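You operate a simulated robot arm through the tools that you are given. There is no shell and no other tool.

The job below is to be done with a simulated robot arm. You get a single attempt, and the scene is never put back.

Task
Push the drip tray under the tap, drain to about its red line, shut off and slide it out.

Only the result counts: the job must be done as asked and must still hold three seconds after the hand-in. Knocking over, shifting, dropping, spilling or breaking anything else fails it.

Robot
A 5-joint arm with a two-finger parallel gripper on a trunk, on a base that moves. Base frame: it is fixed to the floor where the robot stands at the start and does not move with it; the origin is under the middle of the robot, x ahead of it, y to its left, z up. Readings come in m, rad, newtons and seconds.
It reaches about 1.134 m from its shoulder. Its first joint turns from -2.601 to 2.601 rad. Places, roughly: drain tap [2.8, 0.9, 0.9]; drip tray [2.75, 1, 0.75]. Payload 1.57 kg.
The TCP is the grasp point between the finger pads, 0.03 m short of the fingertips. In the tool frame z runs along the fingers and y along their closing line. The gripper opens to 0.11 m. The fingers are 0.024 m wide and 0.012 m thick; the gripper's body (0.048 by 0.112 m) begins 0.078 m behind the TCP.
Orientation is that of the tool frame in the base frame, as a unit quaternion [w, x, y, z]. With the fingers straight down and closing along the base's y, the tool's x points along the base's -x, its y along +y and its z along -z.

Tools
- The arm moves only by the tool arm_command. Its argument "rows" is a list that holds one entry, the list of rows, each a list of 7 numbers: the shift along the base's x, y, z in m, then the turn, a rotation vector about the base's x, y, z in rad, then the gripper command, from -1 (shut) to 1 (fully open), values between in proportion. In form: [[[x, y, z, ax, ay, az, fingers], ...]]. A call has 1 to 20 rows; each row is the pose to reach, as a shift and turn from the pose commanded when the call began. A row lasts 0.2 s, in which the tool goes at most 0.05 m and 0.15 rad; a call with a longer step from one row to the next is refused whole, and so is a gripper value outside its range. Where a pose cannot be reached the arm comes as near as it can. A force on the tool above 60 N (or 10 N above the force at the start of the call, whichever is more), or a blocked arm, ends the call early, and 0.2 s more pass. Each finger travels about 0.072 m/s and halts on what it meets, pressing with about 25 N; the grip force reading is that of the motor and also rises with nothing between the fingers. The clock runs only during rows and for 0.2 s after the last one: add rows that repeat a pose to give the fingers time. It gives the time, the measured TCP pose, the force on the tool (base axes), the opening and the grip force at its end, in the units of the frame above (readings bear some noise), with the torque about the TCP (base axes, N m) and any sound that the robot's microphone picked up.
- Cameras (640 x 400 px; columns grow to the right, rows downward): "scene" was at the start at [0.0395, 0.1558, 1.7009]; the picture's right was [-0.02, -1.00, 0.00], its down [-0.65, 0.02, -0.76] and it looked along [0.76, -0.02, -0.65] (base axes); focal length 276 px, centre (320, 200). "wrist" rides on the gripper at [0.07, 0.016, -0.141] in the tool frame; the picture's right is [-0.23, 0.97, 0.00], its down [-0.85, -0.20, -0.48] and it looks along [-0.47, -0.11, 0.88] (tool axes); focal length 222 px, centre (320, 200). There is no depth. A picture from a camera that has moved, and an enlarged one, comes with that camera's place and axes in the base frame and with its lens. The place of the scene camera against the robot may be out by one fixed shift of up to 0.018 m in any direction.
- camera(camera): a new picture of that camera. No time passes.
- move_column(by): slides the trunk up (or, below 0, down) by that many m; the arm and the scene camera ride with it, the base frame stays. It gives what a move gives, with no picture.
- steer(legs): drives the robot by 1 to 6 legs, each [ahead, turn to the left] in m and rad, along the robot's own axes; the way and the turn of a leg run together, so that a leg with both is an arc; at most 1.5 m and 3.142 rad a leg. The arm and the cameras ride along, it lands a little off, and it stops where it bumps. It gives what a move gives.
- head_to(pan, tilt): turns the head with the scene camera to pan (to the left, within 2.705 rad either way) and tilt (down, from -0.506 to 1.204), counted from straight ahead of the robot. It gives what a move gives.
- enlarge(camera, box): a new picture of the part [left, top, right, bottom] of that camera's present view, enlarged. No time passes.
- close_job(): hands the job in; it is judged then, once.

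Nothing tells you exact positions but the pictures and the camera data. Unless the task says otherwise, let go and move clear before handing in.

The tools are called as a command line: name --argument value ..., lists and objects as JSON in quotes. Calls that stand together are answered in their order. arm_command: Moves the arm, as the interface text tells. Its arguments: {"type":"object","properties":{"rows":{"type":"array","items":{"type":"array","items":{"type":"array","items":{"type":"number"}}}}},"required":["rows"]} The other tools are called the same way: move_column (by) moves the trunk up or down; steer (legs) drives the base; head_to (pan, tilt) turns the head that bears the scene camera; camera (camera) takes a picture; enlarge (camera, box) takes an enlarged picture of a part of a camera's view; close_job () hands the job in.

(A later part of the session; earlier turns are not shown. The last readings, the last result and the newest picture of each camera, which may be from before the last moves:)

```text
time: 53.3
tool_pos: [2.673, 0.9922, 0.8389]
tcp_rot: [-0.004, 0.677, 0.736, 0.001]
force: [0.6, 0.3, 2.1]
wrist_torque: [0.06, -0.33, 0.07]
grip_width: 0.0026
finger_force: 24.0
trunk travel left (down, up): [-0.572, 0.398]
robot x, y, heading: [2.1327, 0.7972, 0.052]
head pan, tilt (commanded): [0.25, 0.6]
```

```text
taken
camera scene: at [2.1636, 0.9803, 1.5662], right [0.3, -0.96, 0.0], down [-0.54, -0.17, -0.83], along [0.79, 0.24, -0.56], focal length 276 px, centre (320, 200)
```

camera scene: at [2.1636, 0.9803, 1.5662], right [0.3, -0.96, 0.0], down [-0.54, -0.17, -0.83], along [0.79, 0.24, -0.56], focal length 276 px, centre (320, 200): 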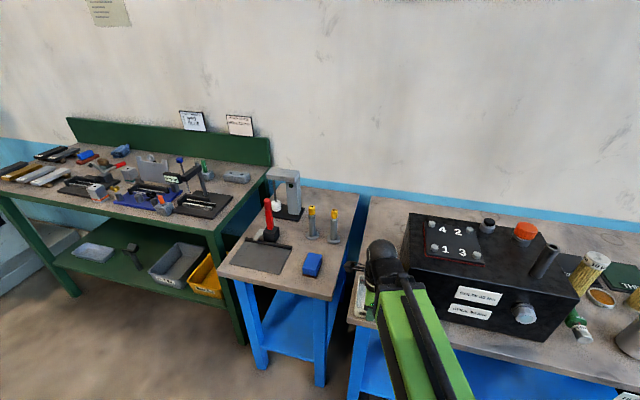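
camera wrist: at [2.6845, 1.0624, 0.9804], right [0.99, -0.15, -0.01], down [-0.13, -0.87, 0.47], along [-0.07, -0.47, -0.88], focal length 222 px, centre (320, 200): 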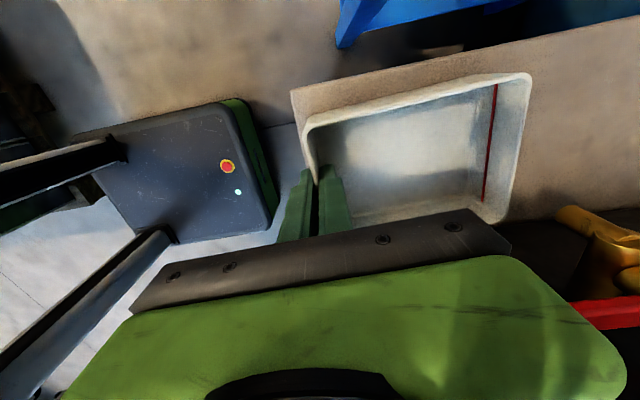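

The spout mouth comes out about 5–10 mm above the rim level. I'll push slowly, watching the force, and stop halfway to check.

arm_command --rows '[[[0.008, -0.002, 0, 0, 0, -0.006, -1], [0.016, -0.004, 0, 0, 0, -0.012, -1], [0.024, -0.006, 0, 0, 0, -0.018, -1], [0.032, -0.008, 0, 0, 0, -0.024, -1], [0.04, -0.01, 0, 0, 0, -0.03, -1], [0.04, -0.01, 0, 0, 0, -0.03, -1]]]'

camera --camera "wrist"

enlarge --camera "scene" --box '[330, 230, 430, 330]'

```text
time: 54.7
tool_pos: [2.7131, 0.9822, 0.8395]
tcp_rot: [-0.004, 0.689, 0.724, 0.001]
force: [-0.3, 0.1, 2.3]
wrist_torque: [0.02, -0.3, 0.07]
grip_width: 0.0027
finger_force: 24.3
trunk travel left (down, up): [-0.572, 0.398]
robot x, y, heading: [2.134, 0.7971, 0.053]
head pan, tilt (commanded): [0.25, 0.6]
```

```text
taken
camera wrist: at [2.7267, 1.0525, 0.9805], right [0.98, -0.18, -0.01], down [-0.15, -0.87, 0.47], along [-0.09, -0.47, -0.88], focal length 222 px, centre (320, 200)
```

wrist: 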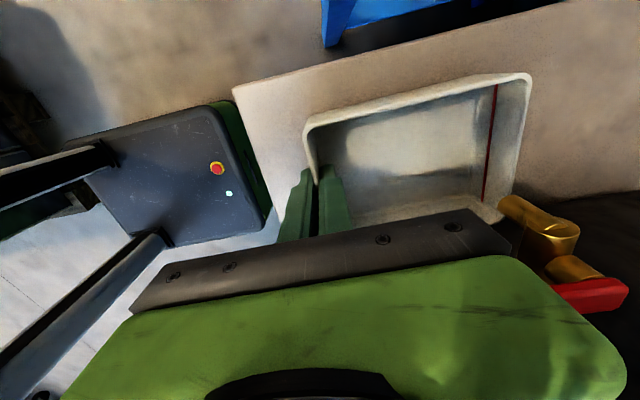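

```text
4.00 times, centred on (380, 280) of scene
camera zoom: at [2.1635, 0.9803, 1.5663], right [0.3, -0.96, 0.0], down [-0.54, -0.17, -0.83], along [0.79, 0.24, -0.56], focal length 1105 px, centre (80, -120)
```

zoom: 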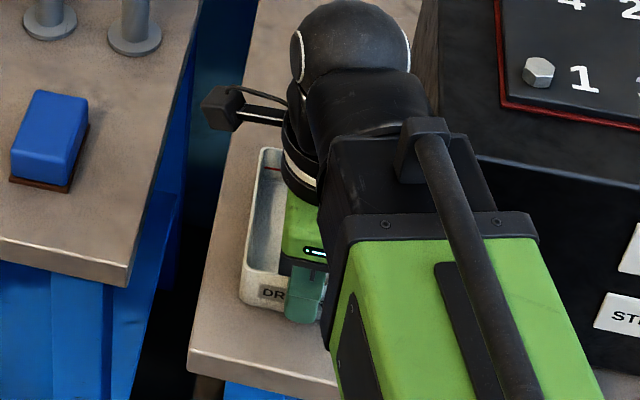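

enlarge --camera "wrist" --box '[460, 60, 640, 320]'

```text
1.54 times, centred on (550, 190) of wrist
camera zoom: at [2.7267, 1.0525, 0.9805], right [0.98, -0.18, -0.01], down [-0.15, -0.87, 0.47], along [-0.09, -0.47, -0.88], focal length 342 px, centre (-34, 215)
```

zoom: 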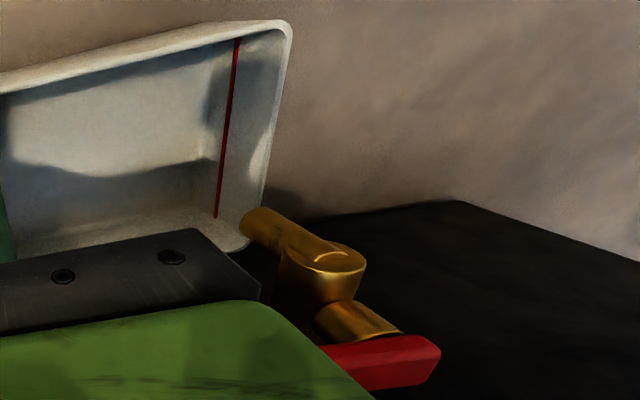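

The spout tip shows in front of and above the rim. I'll continue with a small step to check the force as the back wall passes under it.

arm_command --rows '[[[0.006, 0, 0, 0, 0, 0, -1], [0.012, 0, 0, 0, 0, 0, -1], [0.018, -0.001, 0, 0, 0, 0, -1], [0.024, -0.001, 0, 0, 0, 0, -1]]]'

enlarge --camera "wrist" --box '[300, 40, 640, 320]'

```text
time: 55.7
tool_pos: [2.7366, 0.9816, 0.8393]
tcp_rot: [-0.003, 0.689, 0.725, 0.001]
force: [0.0, -0.1, 1.2]
wrist_torque: [0.01, -0.24, 0.05]
grip_width: 0.0025
finger_force: 24.0
trunk travel left (down, up): [-0.572, 0.398]
robot x, y, heading: [2.135, 0.7959, 0.051]
head pan, tilt (commanded): [0.25, 0.6]
```

```text
1.43 times, centred on (470, 180) of wrist
camera zoom: at [2.7501, 1.0511, 0.9805], right [0.98, -0.18, -0.01], down [-0.15, -0.87, 0.47], along [-0.09, -0.47, -0.88], focal length 317 px, centre (106, 229)
```

zoom: 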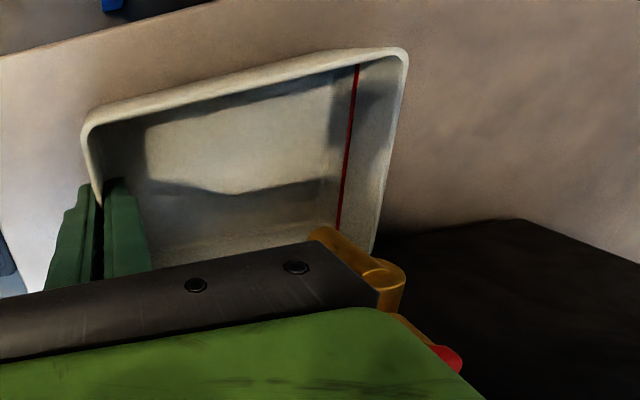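

No contact so far, and the spout mouth is already over the interior. I'll push the remaining 3.6 cm or so.

arm_command --rows '[[[0.007, 0, 0, 0, 0, 0, -1], [0.014, 0, 0, 0, 0, 0, -1], [0.021, 0, 0, 0, 0, 0, -1], [0.028, 0, 0, 0, 0, 0, -1], [0.035, 0, 0, 0, 0, 0, -1], [0.035, 0, 0, 0, 0, 0, -1]]]'

enlarge --camera "wrist" --box '[240, 40, 560, 260]'

enlarge --camera "scene" --box '[330, 210, 450, 320]'

```text
time: 57.1
tool_pos: [2.7724, 0.9816, 0.84]
tcp_rot: [-0.004, 0.689, 0.725, 0.001]
force: [-0.5, 0.0, 1.3]
wrist_torque: [-0.01, -0.28, 0.01]
grip_width: 0.0027
finger_force: 23.6
trunk travel left (down, up): [-0.572, 0.398]
robot x, y, heading: [2.1316, 0.8005, 0.054]
head pan, tilt (commanded): [0.25, 0.6]
```

```text
1.82 times, centred on (400, 150) of wrist
camera zoom: at [2.7858, 1.0514, 0.9805], right [0.98, -0.18, -0.01], down [-0.15, -0.87, 0.47], along [-0.09, -0.47, -0.88], focal length 404 px, centre (174, 291)
```

zoom: 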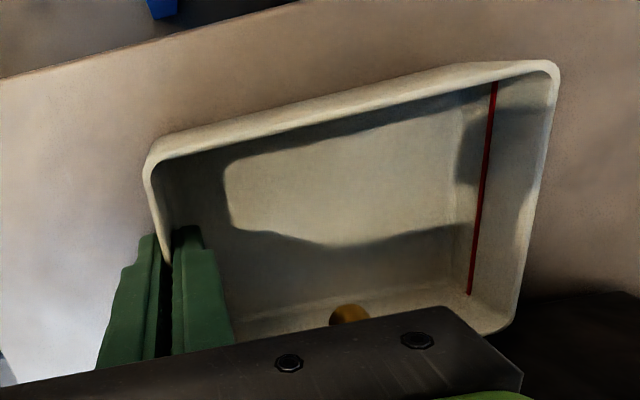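

```text
3.64 times, centred on (390, 265) of scene
camera zoom: at [2.1635, 0.9803, 1.5663], right [0.3, -0.96, 0.0], down [-0.54, -0.17, -0.83], along [0.79, 0.24, -0.56], focal length 1005 px, centre (66, -36)
```

zoom: 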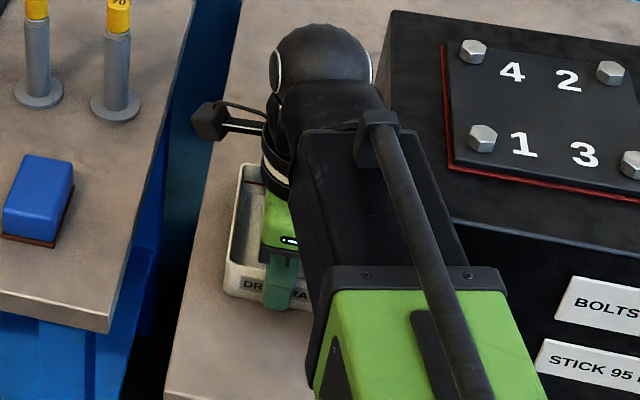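

The tray is under the spout, with its centre near (2.835, 0.978) and the spout mouth near (2.837, 0.958). I'll release with a small opening and lift straight up.

arm_command --rows '[[[0, 0, 0, 0, 0, 0, -0.8], [0, 0, 0, 0, 0, 0, -0.6], [0, 0, 0, 0, 0, 0, -0.45], [0, 0, 0, 0, 0, 0, -0.45]]]'

move_column --by 0.18

camera --camera "wrist"

```text
time: 58.1
tool_pos: [2.772, 0.9819, 0.8391]
tcp_rot: [-0.003, 0.689, 0.724, 0.0]
force: [0.6, 0.2, -0.5]
wrist_torque: [0.02, 0.05, 0.01]
grip_width: 0.0299
finger_force: 0.1
trunk travel left (down, up): [-0.572, 0.398]
robot x, y, heading: [2.1343, 0.7975, 0.051]
head pan, tilt (commanded): [0.25, 0.6]
```

```text
time: 60.1
tool_pos: [2.7724, 0.9805, 1.0196]
tcp_rot: [-0.004, 0.689, 0.725, 0.001]
force: [0.7, 0.4, 1.3]
wrist_torque: [-0.01, 0.02, -0.04]
grip_width: 0.0301
finger_force: 0.2
trunk travel left (down, up): [-0.752, 0.218]
robot x, y, heading: [2.1328, 0.7988, 0.048]
head pan, tilt (commanded): [0.25, 0.6]
```

```text
taken
camera wrist: at [2.7858, 1.0515, 1.1603], right [0.98, -0.18, -0.01], down [-0.15, -0.87, 0.47], along [-0.09, -0.47, -0.88], focal length 222 px, centre (320, 200)
```

wrist: 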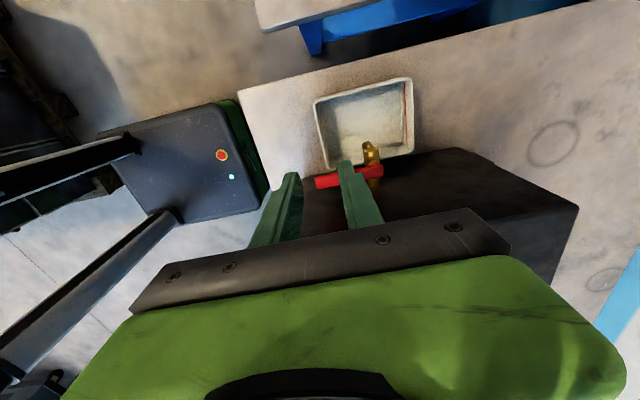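

enlarge --camera "wrist" --box '[300, 70, 430, 200]'

```text
3.08 times, centred on (365, 135) of wrist
camera zoom: at [2.7858, 1.0515, 1.1603], right [0.98, -0.18, -0.01], down [-0.15, -0.87, 0.47], along [-0.09, -0.47, -0.88], focal length 684 px, centre (182, 400)
```

zoom: 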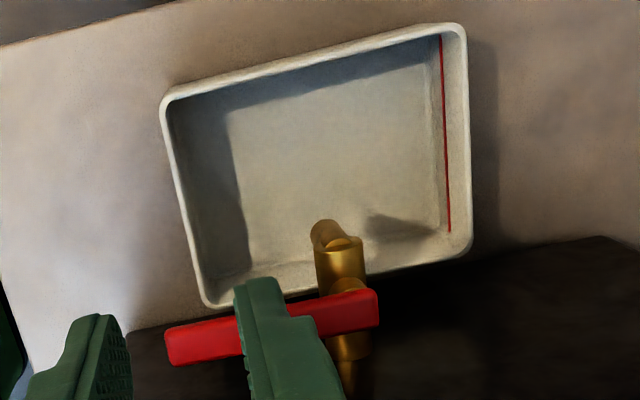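

The lever runs from about (2.760, 0.944) to a pivot near (2.833, 0.948), with its top at z≈0.91 and the tank face at y≈0.905. I'll turn the gripper to close across the lever, centre it over the handle, then lower it so the fingers straddle it.

arm_command --rows '[[[0, -0.003, 0, 0, 0, 0.1424, -0.42], [0, -0.006, 0, 0, 0, 0.2847, -0.42], [0.001, -0.009, 0, 0, 0, 0.427, -0.42], [0.001, -0.012, 0, 0, 0, 0.569, -0.42], [0.002, -0.015, 0, 0, 0, 0.712, -0.42], [0.002, -0.018, 0, 0, 0, 0.854, -0.42], [0.002, -0.022, 0, 0, 0, 0.996, -0.42], [0.003, -0.026, 0, 0, 0, 1.139, -0.42], [0.003, -0.03, 0, 0, 0, 1.281, -0.42], [0.004, -0.033, 0, 0, 0, 1.424, -0.42], [0.004, -0.0355, 0, 0, 0, 1.566, -0.42], [0.004, -0.0355, 0, 0, 0, 1.566, -0.42]]]'

camera --camera "wrist"

camera --camera "scene"

```text
time: 62.7
tool_pos: [2.7751, 0.9458, 1.0207]
tcp_rot: [-0.004, -0.025, 1.0, -0.003]
force: [0.1, -0.4, 0.4]
wrist_torque: [0.02, -0.01, 0.02]
grip_width: 0.0316
finger_force: 0.1
trunk travel left (down, up): [-0.752, 0.218]
robot x, y, heading: [2.1361, 0.7987, 0.051]
head pan, tilt (commanded): [0.25, 0.6]
```

```text
taken
camera wrist: at [2.707, 0.9596, 1.1604], right [0.18, 0.98, -0.01], down [0.87, -0.16, 0.47], along [0.47, -0.09, -0.88], focal length 222 px, centre (320, 200)
```

wrist: 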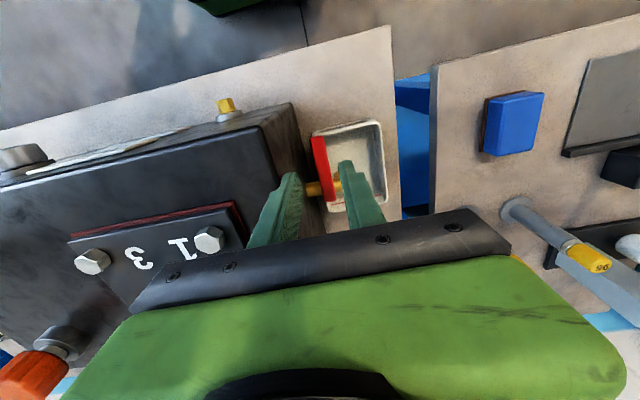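

```text
taken
camera scene: at [2.1637, 0.9803, 1.7463], right [0.3, -0.96, 0.0], down [-0.54, -0.17, -0.83], along [0.79, 0.24, -0.56], focal length 276 px, centre (320, 200)
```

scene: 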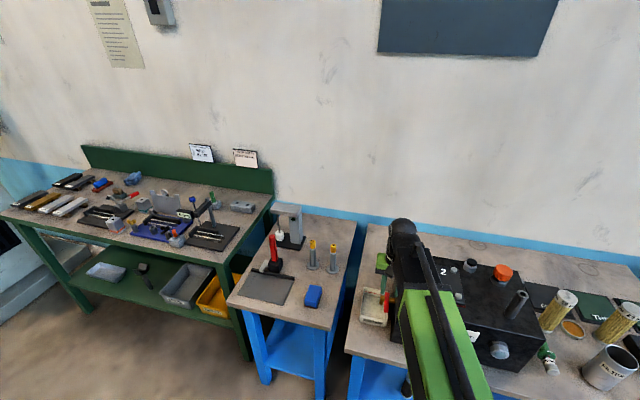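

enlarge --camera "wrist" --box '[250, 100, 400, 230]'

enlarge --camera "scene" --box '[345, 230, 445, 340]'

```text
3.08 times, centred on (325, 165) of wrist
camera zoom: at [2.707, 0.9596, 1.1604], right [0.18, 0.98, -0.01], down [0.87, -0.16, 0.47], along [0.47, -0.09, -0.88], focal length 684 px, centre (305, 308)
```

zoom: 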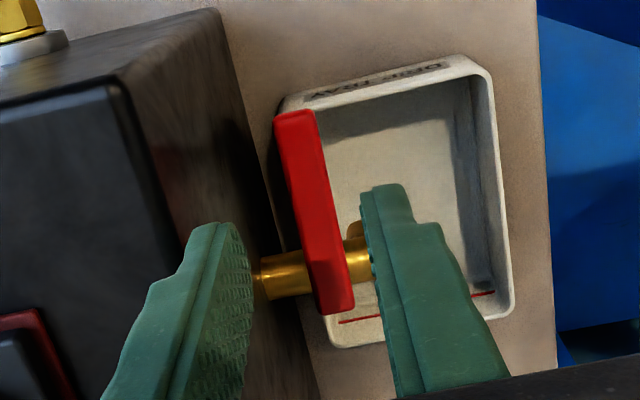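

```text
3.64 times, centred on (395, 285) of scene
camera zoom: at [2.1637, 0.9803, 1.7463], right [0.3, -0.96, 0.0], down [-0.54, -0.17, -0.83], along [0.79, 0.24, -0.56], focal length 1005 px, centre (47, -109)
```

zoom: 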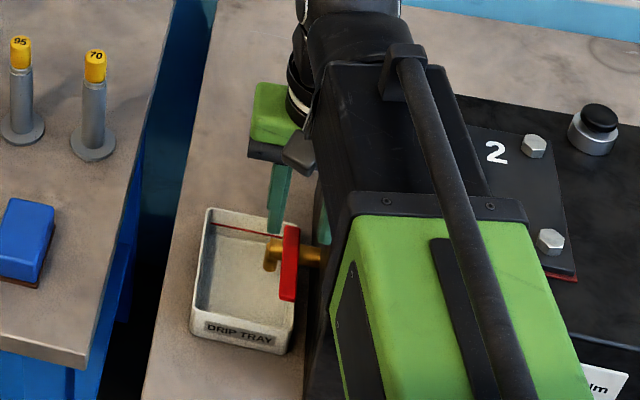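

The lever sits centred between the two fingers as seen from above, with clearance to the tank. I'll lower to z≈0.93 so the fingers straddle the handle.

move_column --by -0.06

enlarge --camera "wrist" --box '[240, 80, 420, 230]'

```text
time: 63.7
tool_pos: [2.777, 0.9464, 0.9588]
tcp_rot: [-0.003, -0.024, 1.0, -0.002]
force: [-0.7, 0.8, -1.0]
wrist_torque: [0.03, -0.02, 0.0]
grip_width: 0.0313
finger_force: 0.1
trunk travel left (down, up): [-0.692, 0.278]
robot x, y, heading: [2.134, 0.798, 0.05]
head pan, tilt (commanded): [0.25, 0.6]
```

```text
2.67 times, centred on (330, 155) of wrist
camera zoom: at [2.7071, 0.9599, 1.1003], right [0.18, 0.98, -0.01], down [0.87, -0.16, 0.47], along [0.46, -0.09, -0.88], focal length 592 px, centre (293, 320)
```

zoom: 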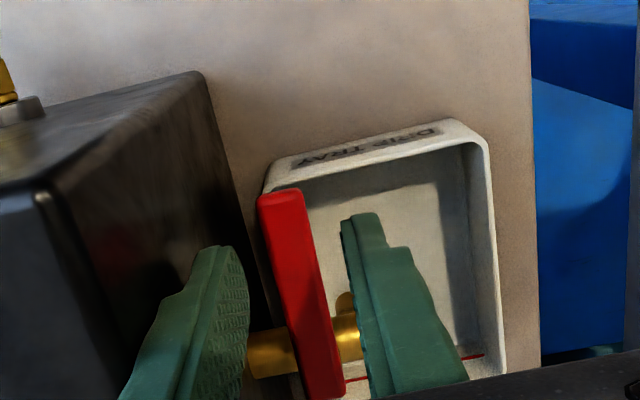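

move_column --by -0.03

enlarge --camera "wrist" --box '[220, 80, 440, 240]'

enlarge --camera "scene" --box '[345, 210, 445, 320]'

```text
time: 64.5
tool_pos: [2.7767, 0.9461, 0.9298]
tcp_rot: [-0.003, -0.024, 1.0, -0.003]
force: [-0.6, -0.1, -0.6]
wrist_torque: [-0.01, 0.03, -0.03]
grip_width: 0.0314
finger_force: 0.1
trunk travel left (down, up): [-0.662, 0.308]
robot x, y, heading: [2.1352, 0.797, 0.053]
head pan, tilt (commanded): [0.25, 0.6]
```

```text
2.50 times, centred on (330, 160) of wrist
camera zoom: at [2.7071, 0.9599, 1.0703], right [0.18, 0.98, -0.01], down [0.87, -0.16, 0.47], along [0.46, -0.09, -0.88], focal length 555 px, centre (295, 300)
```

zoom: 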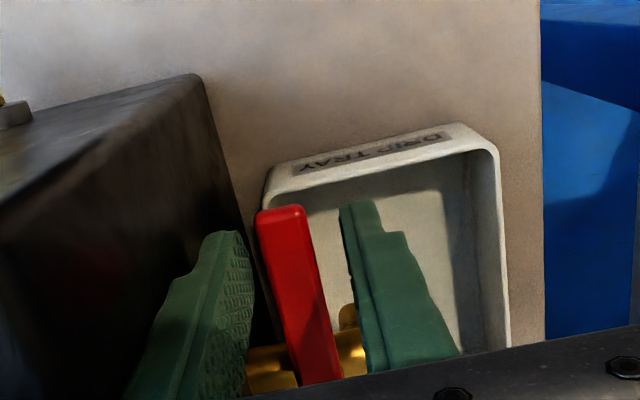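

```text
3.64 times, centred on (395, 265) of scene
camera zoom: at [2.1638, 0.9804, 1.6562], right [0.3, -0.96, 0.0], down [-0.54, -0.17, -0.83], along [0.79, 0.24, -0.56], focal length 1005 px, centre (47, -36)
```

zoom: 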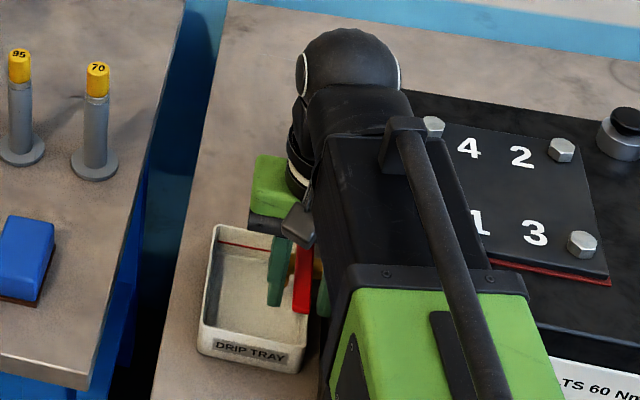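

The fingers straddle the handle: tips at z≈0.90, lever top at ≈0.913. I'll narrow the gap and start turning the lever toward +y along its arc, about 24° first, then look.

arm_command --rows '[[[0, 0, 0, 0, 0, 0, -0.5], [0, 0, 0, 0, 0, 0, -0.62], [0.0006, 0.0079, 0, 0, 0, -0.14, -0.62], [0.0022, 0.0156, 0, 0, 0, -0.28, -0.62], [0.0049, 0.023, 0, 0, 0, -0.42, -0.62]]]'

camera --camera "wrist"

enlarge --camera "scene" --box '[345, 230, 425, 330]'

```text
time: 65.7
tool_pos: [2.7817, 0.9694, 0.9301]
tcp_rot: [-0.005, 0.187, 0.982, -0.001]
force: [0.1, -0.6, 0.4]
wrist_torque: [-0.01, 0.01, 0.01]
grip_width: 0.0216
finger_force: 0.0
trunk travel left (down, up): [-0.662, 0.308]
robot x, y, heading: [2.1275, 0.7995, 0.052]
head pan, tilt (commanded): [0.25, 0.6]
```

```text
taken
camera wrist: at [2.7233, 1.0105, 1.0704], right [0.57, 0.82, -0.01], down [0.73, -0.5, 0.47], along [0.39, -0.27, -0.88], focal length 222 px, centre (320, 200)
```

wrist: 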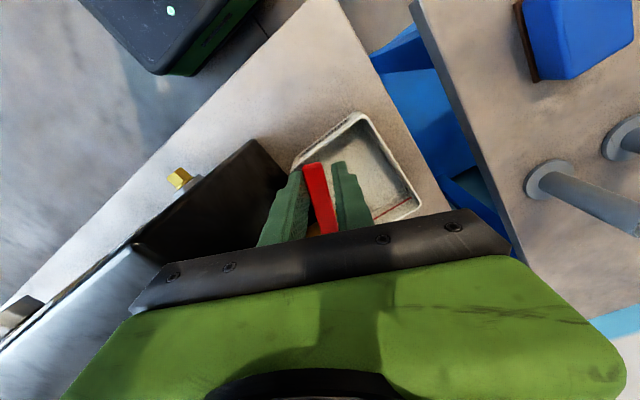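

```text
4.00 times, centred on (385, 280) of scene
camera zoom: at [2.1637, 0.9803, 1.6563], right [0.3, -0.96, 0.0], down [-0.54, -0.17, -0.83], along [0.79, 0.24, -0.56], focal length 1105 px, centre (60, -120)
```

zoom: 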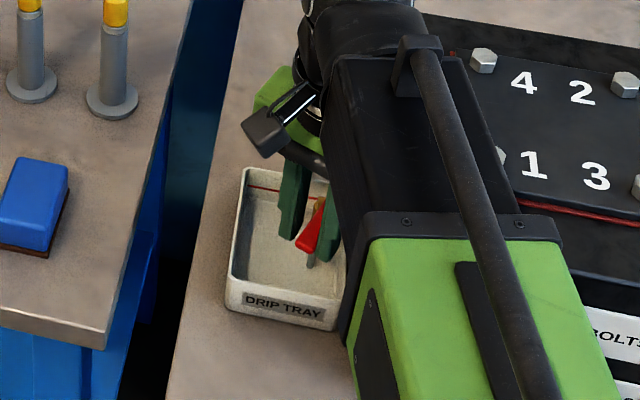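

enlarge --camera "wrist" --box '[270, 100, 430, 240]'

enlarge --camera "scene" --box '[396, 266, 436, 316]'

```text
2.86 times, centred on (350, 170) of wrist
camera zoom: at [2.7233, 1.0105, 1.0704], right [0.57, 0.82, -0.01], down [0.73, -0.5, 0.47], along [0.39, -0.27, -0.88], focal length 635 px, centre (234, 286)
```

zoom: 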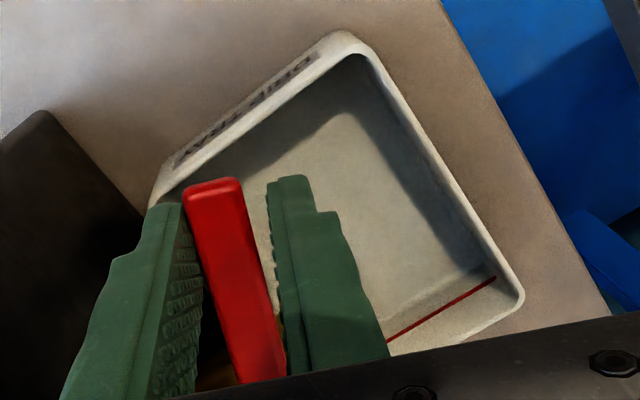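

```text
8.00 times, centred on (416, 291) of scene
camera zoom: at [2.1637, 0.9803, 1.6563], right [0.3, -0.96, 0.0], down [-0.54, -0.17, -0.83], along [0.79, 0.24, -0.56], focal length 2210 px, centre (-448, -528)
```

zoom: 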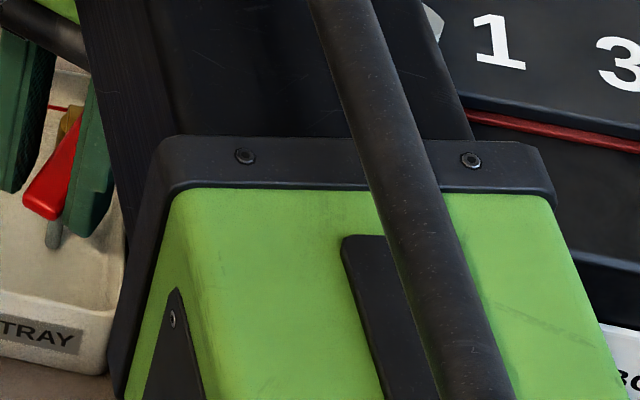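

A thin stream now falls from the spout into the tray. I'll hold here for about a second to gauge the fill rate.

arm_command --rows '[[[0, 0, 0, 0, 0, 0, -0.62], [0, 0, 0, 0, 0, 0, -0.62], [0, 0, 0, 0, 0, 0, -0.62], [0, 0, 0, 0, 0, 0, -0.62], [0, 0, 0, 0, 0, 0, -0.62]]]'

enlarge --camera "wrist" --box '[270, 100, 430, 240]'

enlarge --camera "scene" --box '[356, 256, 416, 316]'

```text
time: 66.9
tool_pos: [2.7829, 0.97, 0.9302]
tcp_rot: [-0.005, 0.186, 0.983, -0.002]
force: [0.2, 0.1, -0.5]
wrist_torque: [-0.01, 0.04, 0.0]
grip_width: 0.021
finger_force: 0.1
trunk travel left (down, up): [-0.662, 0.308]
robot x, y, heading: [2.1341, 0.8009, 0.049]
head pan, tilt (commanded): [0.25, 0.6]
```

```text
2.86 times, centred on (350, 170) of wrist
camera zoom: at [2.7232, 1.0102, 1.0704], right [0.57, 0.82, -0.01], down [0.73, -0.5, 0.47], along [0.39, -0.27, -0.88], focal length 635 px, centre (234, 286)
```

zoom: 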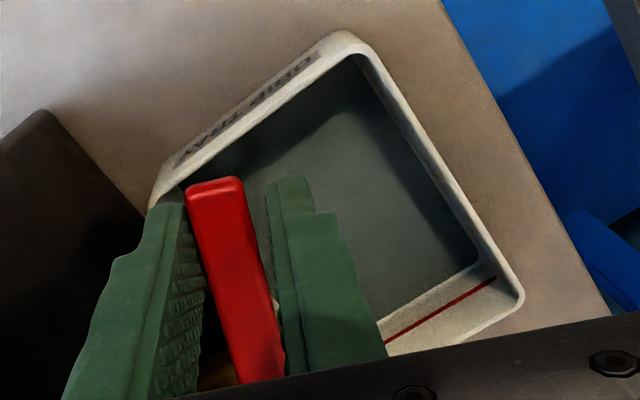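

```text
6.67 times, centred on (386, 286) of scene
camera zoom: at [2.1637, 0.9803, 1.6563], right [0.3, -0.96, 0.0], down [-0.54, -0.17, -0.83], along [0.79, 0.24, -0.56], focal length 1842 px, centre (-120, -373)
```

zoom: 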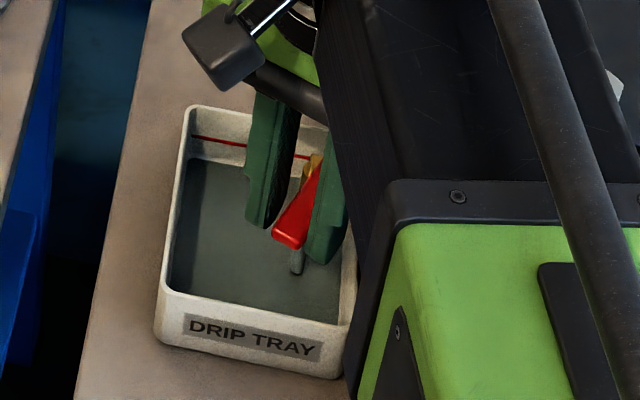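

After about 1.2 s the liquid is roughly 19 mm below the red line, which itself is about 15–20 mm below the rim. I'll hold for another short interval to measure the rate.

arm_command --rows '[[[0, 0, 0, 0, 0, 0, -0.62], [0, 0, 0, 0, 0, 0, -0.62]]]'

enlarge --camera "wrist" --box '[270, 100, 430, 240]'

enlarge --camera "scene" --box '[356, 256, 416, 316]'

```text
time: 67.5
tool_pos: [2.7812, 0.9675, 0.9295]
tcp_rot: [-0.003, 0.186, 0.983, -0.002]
force: [0.5, 0.3, 1.2]
wrist_torque: [-0.01, -0.02, 0.02]
grip_width: 0.021
finger_force: 0.2
trunk travel left (down, up): [-0.662, 0.308]
robot x, y, heading: [2.1331, 0.7972, 0.052]
head pan, tilt (commanded): [0.25, 0.6]
```

```text
2.86 times, centred on (350, 170) of wrist
camera zoom: at [2.7232, 1.0102, 1.0704], right [0.57, 0.82, -0.01], down [0.73, -0.5, 0.47], along [0.39, -0.27, -0.88], focal length 635 px, centre (234, 286)
```

zoom: 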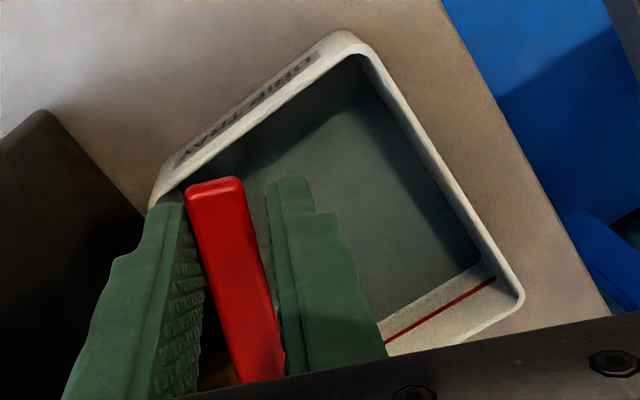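

```text
6.67 times, centred on (386, 286) of scene
camera zoom: at [2.1637, 0.9803, 1.6563], right [0.3, -0.96, 0.0], down [-0.54, -0.17, -0.83], along [0.79, 0.24, -0.56], focal length 1842 px, centre (-120, -373)
```

zoom: 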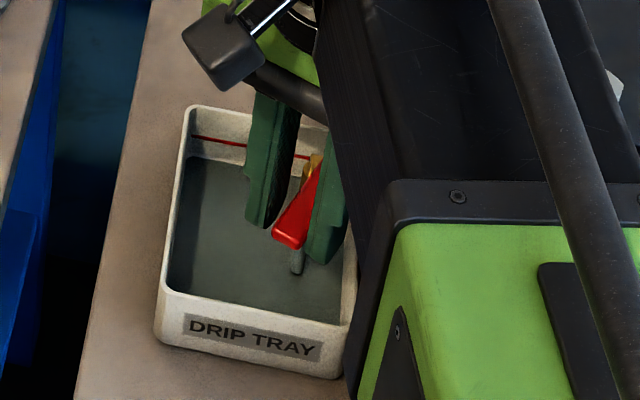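

enlarge --camera "scene" --box '[370, 266, 394, 290]'

enlarge --camera "wrist" --box '[365, 170, 415, 220]'

```text
16.00 times, centred on (382, 278) of scene
camera zoom: at [2.1637, 0.9803, 1.6563], right [0.3, -0.96, 0.0], down [-0.54, -0.17, -0.83], along [0.79, 0.24, -0.56], focal length 4421 px, centre (-672, -1048)
```

zoom: 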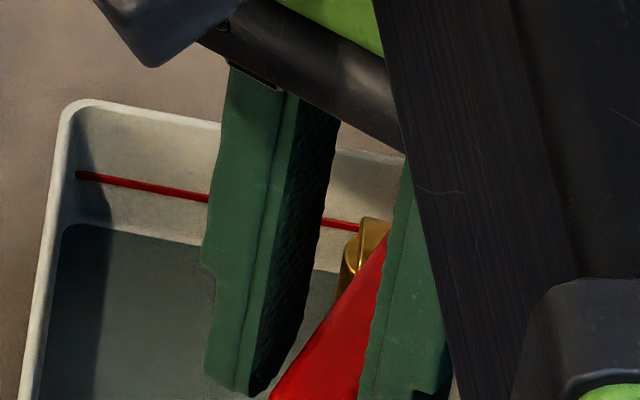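

```text
8.00 times, centred on (390, 195) of wrist
camera zoom: at [2.7232, 1.0102, 1.0704], right [0.57, 0.82, -0.01], down [0.73, -0.5, 0.47], along [0.39, -0.27, -0.88], focal length 1777 px, centre (-240, 240)
```

zoom: 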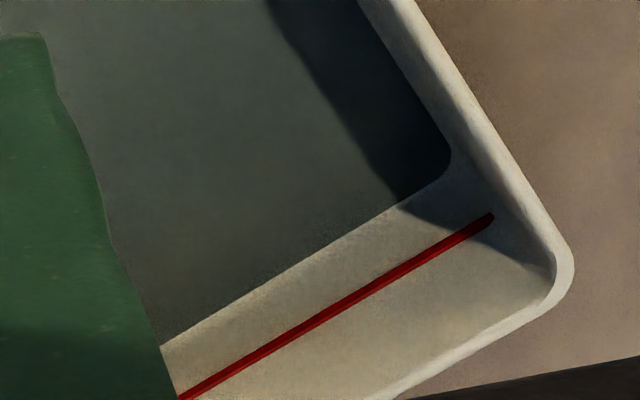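

The zoomed views resolve the level well. It rises about 4.8 mm/s and is about 16 mm below the red line. I'll hold for about 1.8 s and check again.

arm_command --rows '[[[0, 0, 0, 0, 0, 0, -0.62], [0, 0, 0, 0, 0, 0, -0.62], [0, 0, 0, 0, 0, 0, -0.62], [0, 0, 0, 0, 0, 0, -0.62], [0, 0, 0, 0, 0, 0, -0.62], [0, 0, 0, 0, 0, 0, -0.62], [0, 0, 0, 0, 0, 0, -0.62], [0, 0, 0, 0, 0, 0, -0.62]]]'

enlarge --camera "scene" --box '[370, 266, 394, 290]'

enlarge --camera "wrist" --box '[365, 170, 415, 220]'

```text
time: 69.3
tool_pos: [2.7805, 0.9693, 0.9301]
tcp_rot: [-0.005, 0.185, 0.983, -0.002]
force: [0.4, -1.3, -0.5]
wrist_torque: [0.0, 0.02, 0.01]
grip_width: 0.021
finger_force: 0.1
trunk travel left (down, up): [-0.662, 0.308]
robot x, y, heading: [2.1341, 0.8016, 0.053]
head pan, tilt (commanded): [0.25, 0.6]
```

```text
16.00 times, centred on (382, 278) of scene
camera zoom: at [2.1637, 0.9803, 1.6563], right [0.3, -0.96, 0.0], down [-0.54, -0.17, -0.83], along [0.79, 0.24, -0.56], focal length 4421 px, centre (-672, -1048)
```

zoom: 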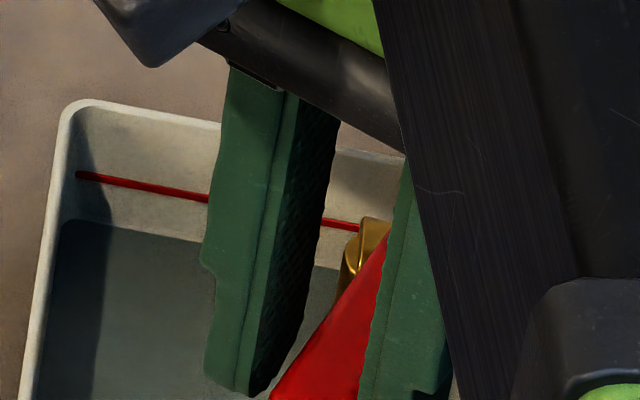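

```text
8.00 times, centred on (390, 195) of wrist
camera zoom: at [2.7232, 1.0103, 1.0704], right [0.57, 0.82, -0.01], down [0.73, -0.5, 0.47], along [0.39, -0.27, -0.88], focal length 1777 px, centre (-240, 240)
```

zoom: 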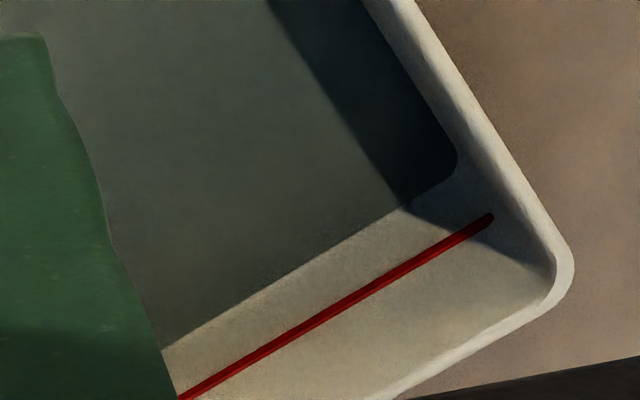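

The level is actually rising only about 0.7 mm/s, with around 15 mm to go. I'll open the lever further, to about 48°, and keep checking.

arm_command --rows '[[[0.0037, 0.0069, 0, 0, 0, -0.14, -0.62], [0.0083, 0.0133, 0, 0, 0, -0.28, -0.62], [0.0138, 0.0189, 0, 0, 0, -0.42, -0.62], [0.0138, 0.0189, 0, 0, 0, -0.42, -0.62], [0.0138, 0.0189, 0, 0, 0, -0.42, -0.62]]]'

enlarge --camera "scene" --box '[366, 262, 396, 292]'

camera --camera "wrist"

```text
time: 70.5
tool_pos: [2.7951, 0.987, 0.9296]
tcp_rot: [-0.003, 0.386, 0.922, 0.0]
force: [-0.6, 0.0, 0.1]
wrist_torque: [0.0, 0.0, 0.0]
grip_width: 0.0209
finger_force: 0.1
trunk travel left (down, up): [-0.662, 0.308]
robot x, y, heading: [2.1328, 0.7956, 0.052]
head pan, tilt (commanded): [0.25, 0.6]
```

```text
13.33 times, centred on (381, 277) of scene
camera zoom: at [2.1637, 0.9803, 1.6563], right [0.3, -0.96, 0.0], down [-0.54, -0.17, -0.83], along [0.79, 0.24, -0.56], focal length 3684 px, centre (-493, -827)
```

zoom: 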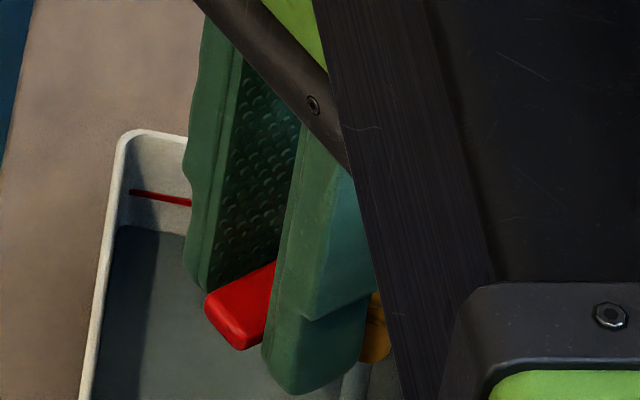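

```text
taken
camera wrist: at [2.7589, 1.0483, 1.0704], right [0.85, 0.52, -0.01], down [0.46, -0.75, 0.47], along [0.24, -0.41, -0.88], focal length 222 px, centre (320, 200)
```

wrist: 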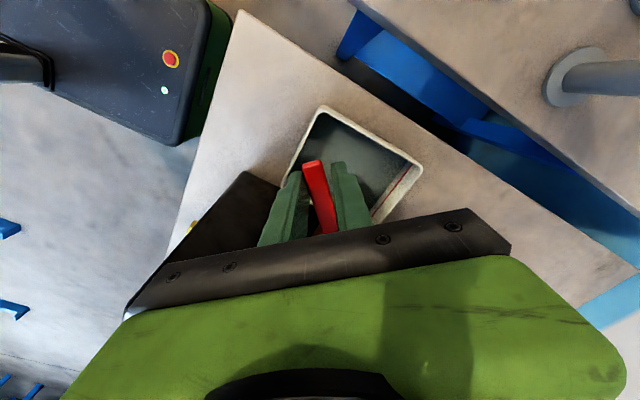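

arm_command --rows '[[[0, 0, 0, 0, 0, 0, -0.62], [0, 0, 0, 0, 0, 0, -0.62], [0, 0, 0, 0, 0, 0, -0.62], [0, 0, 0, 0, 0, 0, -0.62], [0, 0, 0, 0, 0, 0, -0.62], [0, 0, 0, 0, 0, 0, -0.62], [0, 0, 0, 0, 0, 0, -0.62], [0, 0, 0, 0, 0, 0, -0.62], [0, 0, 0, 0, 0, 0, -0.62]]]'

enlarge --camera "scene" --box '[366, 262, 396, 292]'

enlarge --camera "wrist" --box '[370, 150, 430, 220]'

```text
time: 72.5
tool_pos: [2.7954, 0.9877, 0.9296]
tcp_rot: [-0.004, 0.386, 0.923, -0.001]
force: [0.2, 0.3, 0.1]
wrist_torque: [0.0, 0.0, 0.01]
grip_width: 0.021
finger_force: 0.1
trunk travel left (down, up): [-0.662, 0.308]
robot x, y, heading: [2.1325, 0.7973, 0.047]
head pan, tilt (commanded): [0.25, 0.6]
```

```text
13.33 times, centred on (381, 277) of scene
camera zoom: at [2.1637, 0.9803, 1.6563], right [0.3, -0.96, 0.0], down [-0.54, -0.17, -0.83], along [0.79, 0.24, -0.56], focal length 3684 px, centre (-493, -827)
```

zoom: 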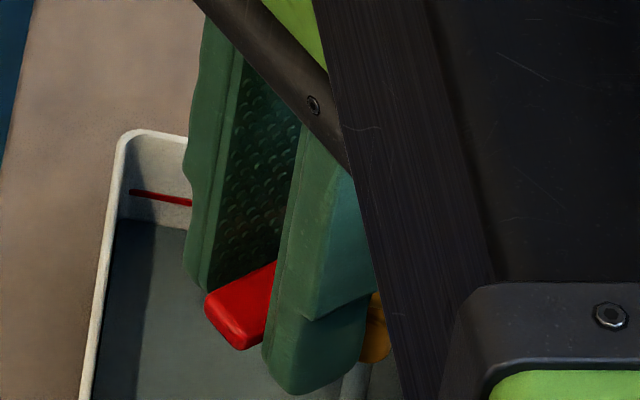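

```text
5.71 times, centred on (400, 185) of wrist
camera zoom: at [2.7588, 1.0482, 1.0704], right [0.85, 0.52, -0.01], down [0.46, -0.75, 0.47], along [0.24, -0.41, -0.88], focal length 1269 px, centre (-137, 286)
```

zoom: 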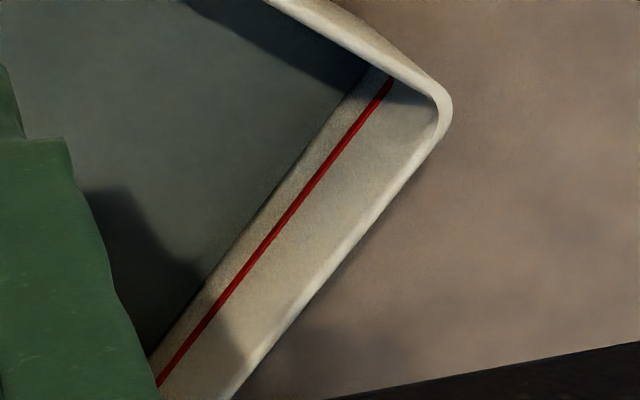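

enlarge --camera "scene" --box '[371, 270, 383, 282]'

enlarge --camera "wrist" --box '[385, 155, 409, 179]'

```text
16.00 times, centred on (377, 276) of scene
camera zoom: at [2.1637, 0.9803, 1.6563], right [0.3, -0.96, 0.0], down [-0.54, -0.17, -0.83], along [0.79, 0.24, -0.56], focal length 4421 px, centre (-592, -1016)
```

zoom: 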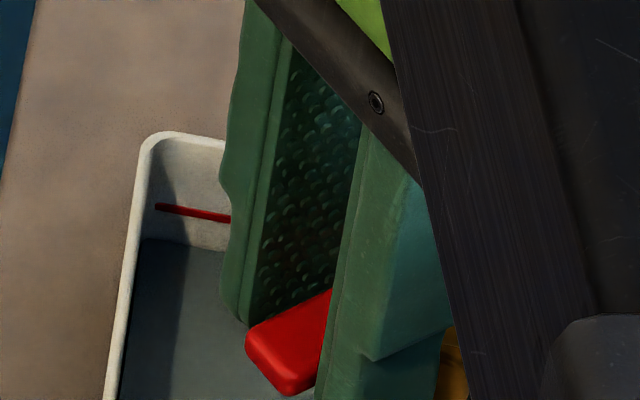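

```text
16.00 times, centred on (397, 167) of wrist
camera zoom: at [2.7588, 1.0482, 1.0704], right [0.85, 0.52, -0.01], down [0.46, -0.75, 0.47], along [0.24, -0.41, -0.88], focal length 3554 px, centre (-912, 728)
```

zoom: 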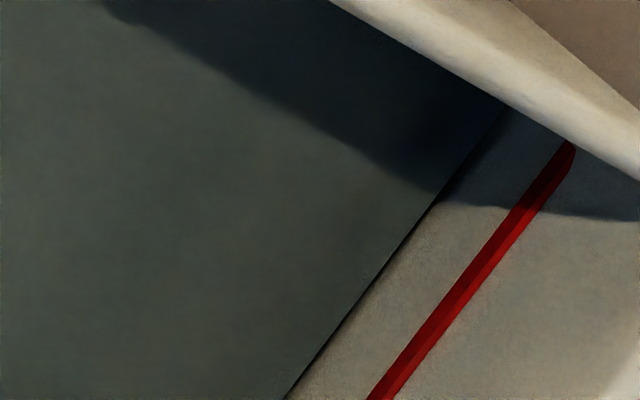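

The flow is now about 1.35 mm/s with roughly 12 mm to go. I'll hold for about 4 s, then measure again.

arm_command --rows '[[[0, 0, 0, 0, 0, 0, -0.62], [0, 0, 0, 0, 0, 0, -0.62], [0, 0, 0, 0, 0, 0, -0.62], [0, 0, 0, 0, 0, 0, -0.62], [0, 0, 0, 0, 0, 0, -0.62], [0, 0, 0, 0, 0, 0, -0.62], [0, 0, 0, 0, 0, 0, -0.62], [0, 0, 0, 0, 0, 0, -0.62], [0, 0, 0, 0, 0, 0, -0.62], [0, 0, 0, 0, 0, 0, -0.62], [0, 0, 0, 0, 0, 0, -0.62], [0, 0, 0, 0, 0, 0, -0.62], [0, 0, 0, 0, 0, 0, -0.62], [0, 0, 0, 0, 0, 0, -0.62], [0, 0, 0, 0, 0, 0, -0.62], [0, 0, 0, 0, 0, 0, -0.62], [0, 0, 0, 0, 0, 0, -0.62], [0, 0, 0, 0, 0, 0, -0.62]]]'

enlarge --camera "scene" --box '[371, 270, 383, 282]'

enlarge --camera "wrist" --box '[385, 155, 409, 179]'

```text
time: 76.3
tool_pos: [2.7942, 0.9881, 0.9291]
tcp_rot: [-0.004, 0.386, 0.923, -0.002]
force: [0.8, 0.6, -0.3]
wrist_torque: [-0.02, 0.0, 0.02]
grip_width: 0.0208
finger_force: 0.0
trunk travel left (down, up): [-0.662, 0.308]
robot x, y, heading: [2.1323, 0.7975, 0.053]
head pan, tilt (commanded): [0.25, 0.6]
```

```text
16.00 times, centred on (377, 276) of scene
camera zoom: at [2.1637, 0.9803, 1.6563], right [0.3, -0.96, 0.0], down [-0.54, -0.17, -0.83], along [0.79, 0.24, -0.56], focal length 4421 px, centre (-592, -1016)
```

zoom: 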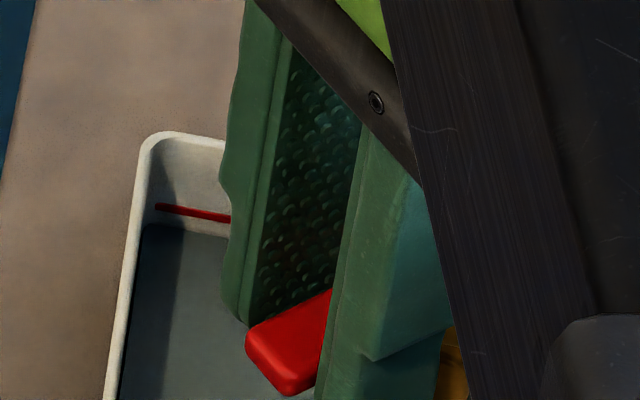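

```text
16.00 times, centred on (397, 167) of wrist
camera zoom: at [2.7588, 1.0482, 1.0704], right [0.85, 0.52, -0.01], down [0.46, -0.75, 0.47], along [0.24, -0.41, -0.88], focal length 3554 px, centre (-912, 728)
```

zoom: 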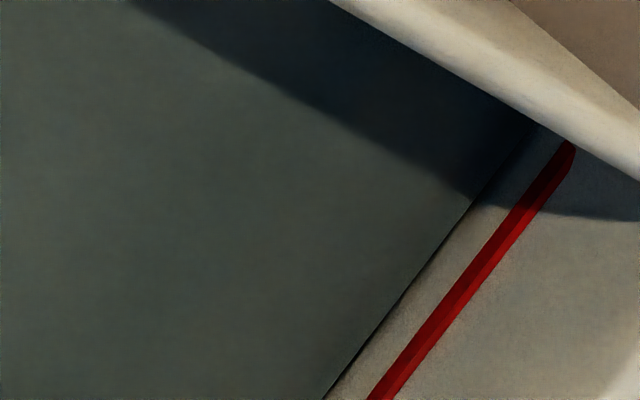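

About 6.5 mm remain, which is close to 5 s at this rate. I'll hold 3 s more, then re-measure before closing.

arm_command --rows '[[[0, 0, 0, 0, 0, 0, -0.62], [0, 0, 0, 0, 0, 0, -0.62], [0, 0, 0, 0, 0, 0, -0.62], [0, 0, 0, 0, 0, 0, -0.62], [0, 0, 0, 0, 0, 0, -0.62], [0, 0, 0, 0, 0, 0, -0.62], [0, 0, 0, 0, 0, 0, -0.62], [0, 0, 0, 0, 0, 0, -0.62], [0, 0, 0, 0, 0, 0, -0.62], [0, 0, 0, 0, 0, 0, -0.62], [0, 0, 0, 0, 0, 0, -0.62], [0, 0, 0, 0, 0, 0, -0.62], [0, 0, 0, 0, 0, 0, -0.62], [0, 0, 0, 0, 0, 0, -0.62]]]'

enlarge --camera "scene" --box '[371, 270, 383, 282]'

enlarge --camera "wrist" --box '[385, 155, 409, 179]'

```text
time: 79.3
tool_pos: [2.7944, 0.9872, 0.9298]
tcp_rot: [-0.004, 0.386, 0.923, -0.001]
force: [0.3, -1.0, 0.4]
wrist_torque: [0.0, 0.02, -0.06]
grip_width: 0.0208
finger_force: 0.0
trunk travel left (down, up): [-0.662, 0.308]
robot x, y, heading: [2.1306, 0.7967, 0.052]
head pan, tilt (commanded): [0.25, 0.6]
```

```text
16.00 times, centred on (377, 276) of scene
camera zoom: at [2.1637, 0.9803, 1.6563], right [0.3, -0.96, 0.0], down [-0.54, -0.17, -0.83], along [0.79, 0.24, -0.56], focal length 4421 px, centre (-592, -1016)
```

zoom: 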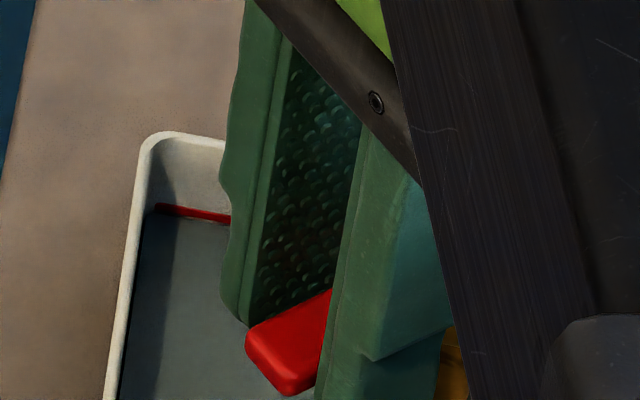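

```text
16.00 times, centred on (397, 167) of wrist
camera zoom: at [2.7588, 1.0482, 1.0704], right [0.85, 0.52, -0.01], down [0.46, -0.75, 0.47], along [0.24, -0.41, -0.88], focal length 3554 px, centre (-912, 728)
```

zoom: 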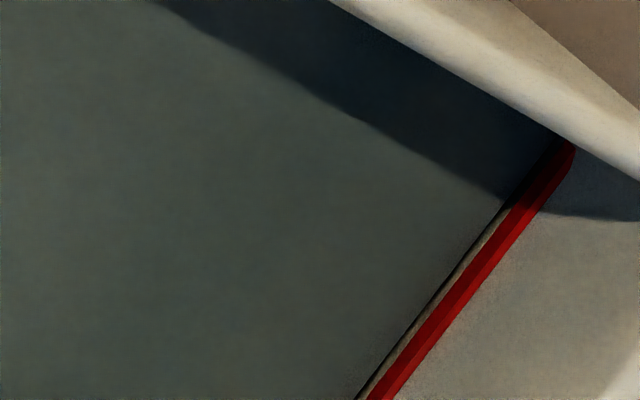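

The liquid is about 2 s from the middle of the red line, allowing for the closing time. I'll hold about 1.2 s, then swing the lever back along its arc to fully shut, with a slight push past the slack, all in one call.

arm_command --rows '[[[0, 0, 0, 0, 0, 0, -0.62], [0, 0, 0, 0, 0, 0, -0.62], [0, 0, 0, 0, 0, 0, -0.62], [0, 0, 0, 0, 0, 0, -0.62], [0, 0, 0, 0, 0, 0, -0.62], [-0.0055, -0.0056, 0, 0, 0, 0.14, -0.62], [-0.0101, -0.012, 0, 0, 0, 0.28, -0.62], [-0.0138, -0.0189, 0, 0, 0, 0.42, -0.62], [-0.0165, -0.0263, 0, 0, 0, 0.56, -0.62], [-0.0181, -0.034, 0, 0, 0, 0.7, -0.62], [-0.0187, -0.0419, 0, 0, 0, 0.84, -0.62], [-0.0187, -0.0455, 0, 0, 0, 0.84, -0.62], [-0.0187, -0.047, 0, 0, 0, 0.84, -0.62]]]'

camera --camera "wrist"

enlarge --camera "scene" --box '[356, 256, 416, 316]'

enlarge --camera "scene" --box '[371, 268, 395, 292]'

```text
time: 82.1
tool_pos: [2.7758, 0.9411, 0.9289]
tcp_rot: [-0.003, -0.025, 1.0, -0.002]
force: [-1.6, 3.4, -0.1]
wrist_torque: [0.06, 0.02, -0.08]
grip_width: 0.0221
finger_force: 0.4
trunk travel left (down, up): [-0.662, 0.308]
robot x, y, heading: [2.131, 0.7993, 0.044]
head pan, tilt (commanded): [0.25, 0.6]
```

```text
taken
camera wrist: at [2.7068, 0.9551, 1.0704], right [0.18, 0.98, -0.01], down [0.87, -0.16, 0.47], along [0.46, -0.09, -0.88], focal length 222 px, centre (320, 200)
```

wrist: 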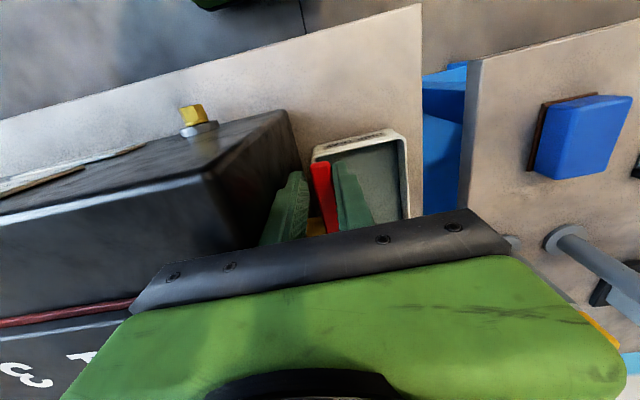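

```text
6.67 times, centred on (386, 286) of scene
camera zoom: at [2.1635, 0.9808, 1.6562], right [0.3, -0.96, 0.0], down [-0.54, -0.17, -0.83], along [0.79, 0.24, -0.56], focal length 1842 px, centre (-120, -373)
```

zoom: 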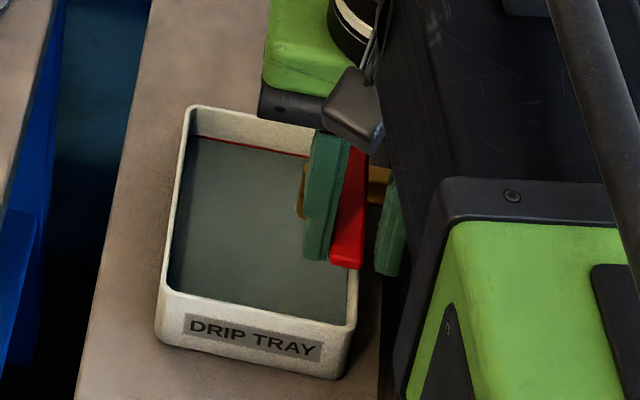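

```text
16.00 times, centred on (383, 280) of scene
camera zoom: at [2.1635, 0.9808, 1.6562], right [0.3, -0.96, 0.0], down [-0.54, -0.17, -0.83], along [0.79, 0.24, -0.56], focal length 4421 px, centre (-688, -1080)
```

zoom: 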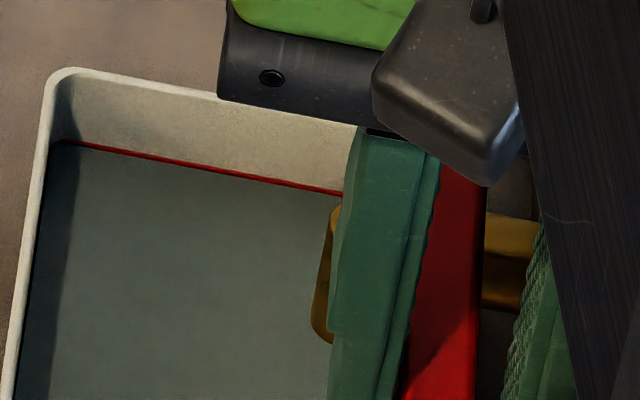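

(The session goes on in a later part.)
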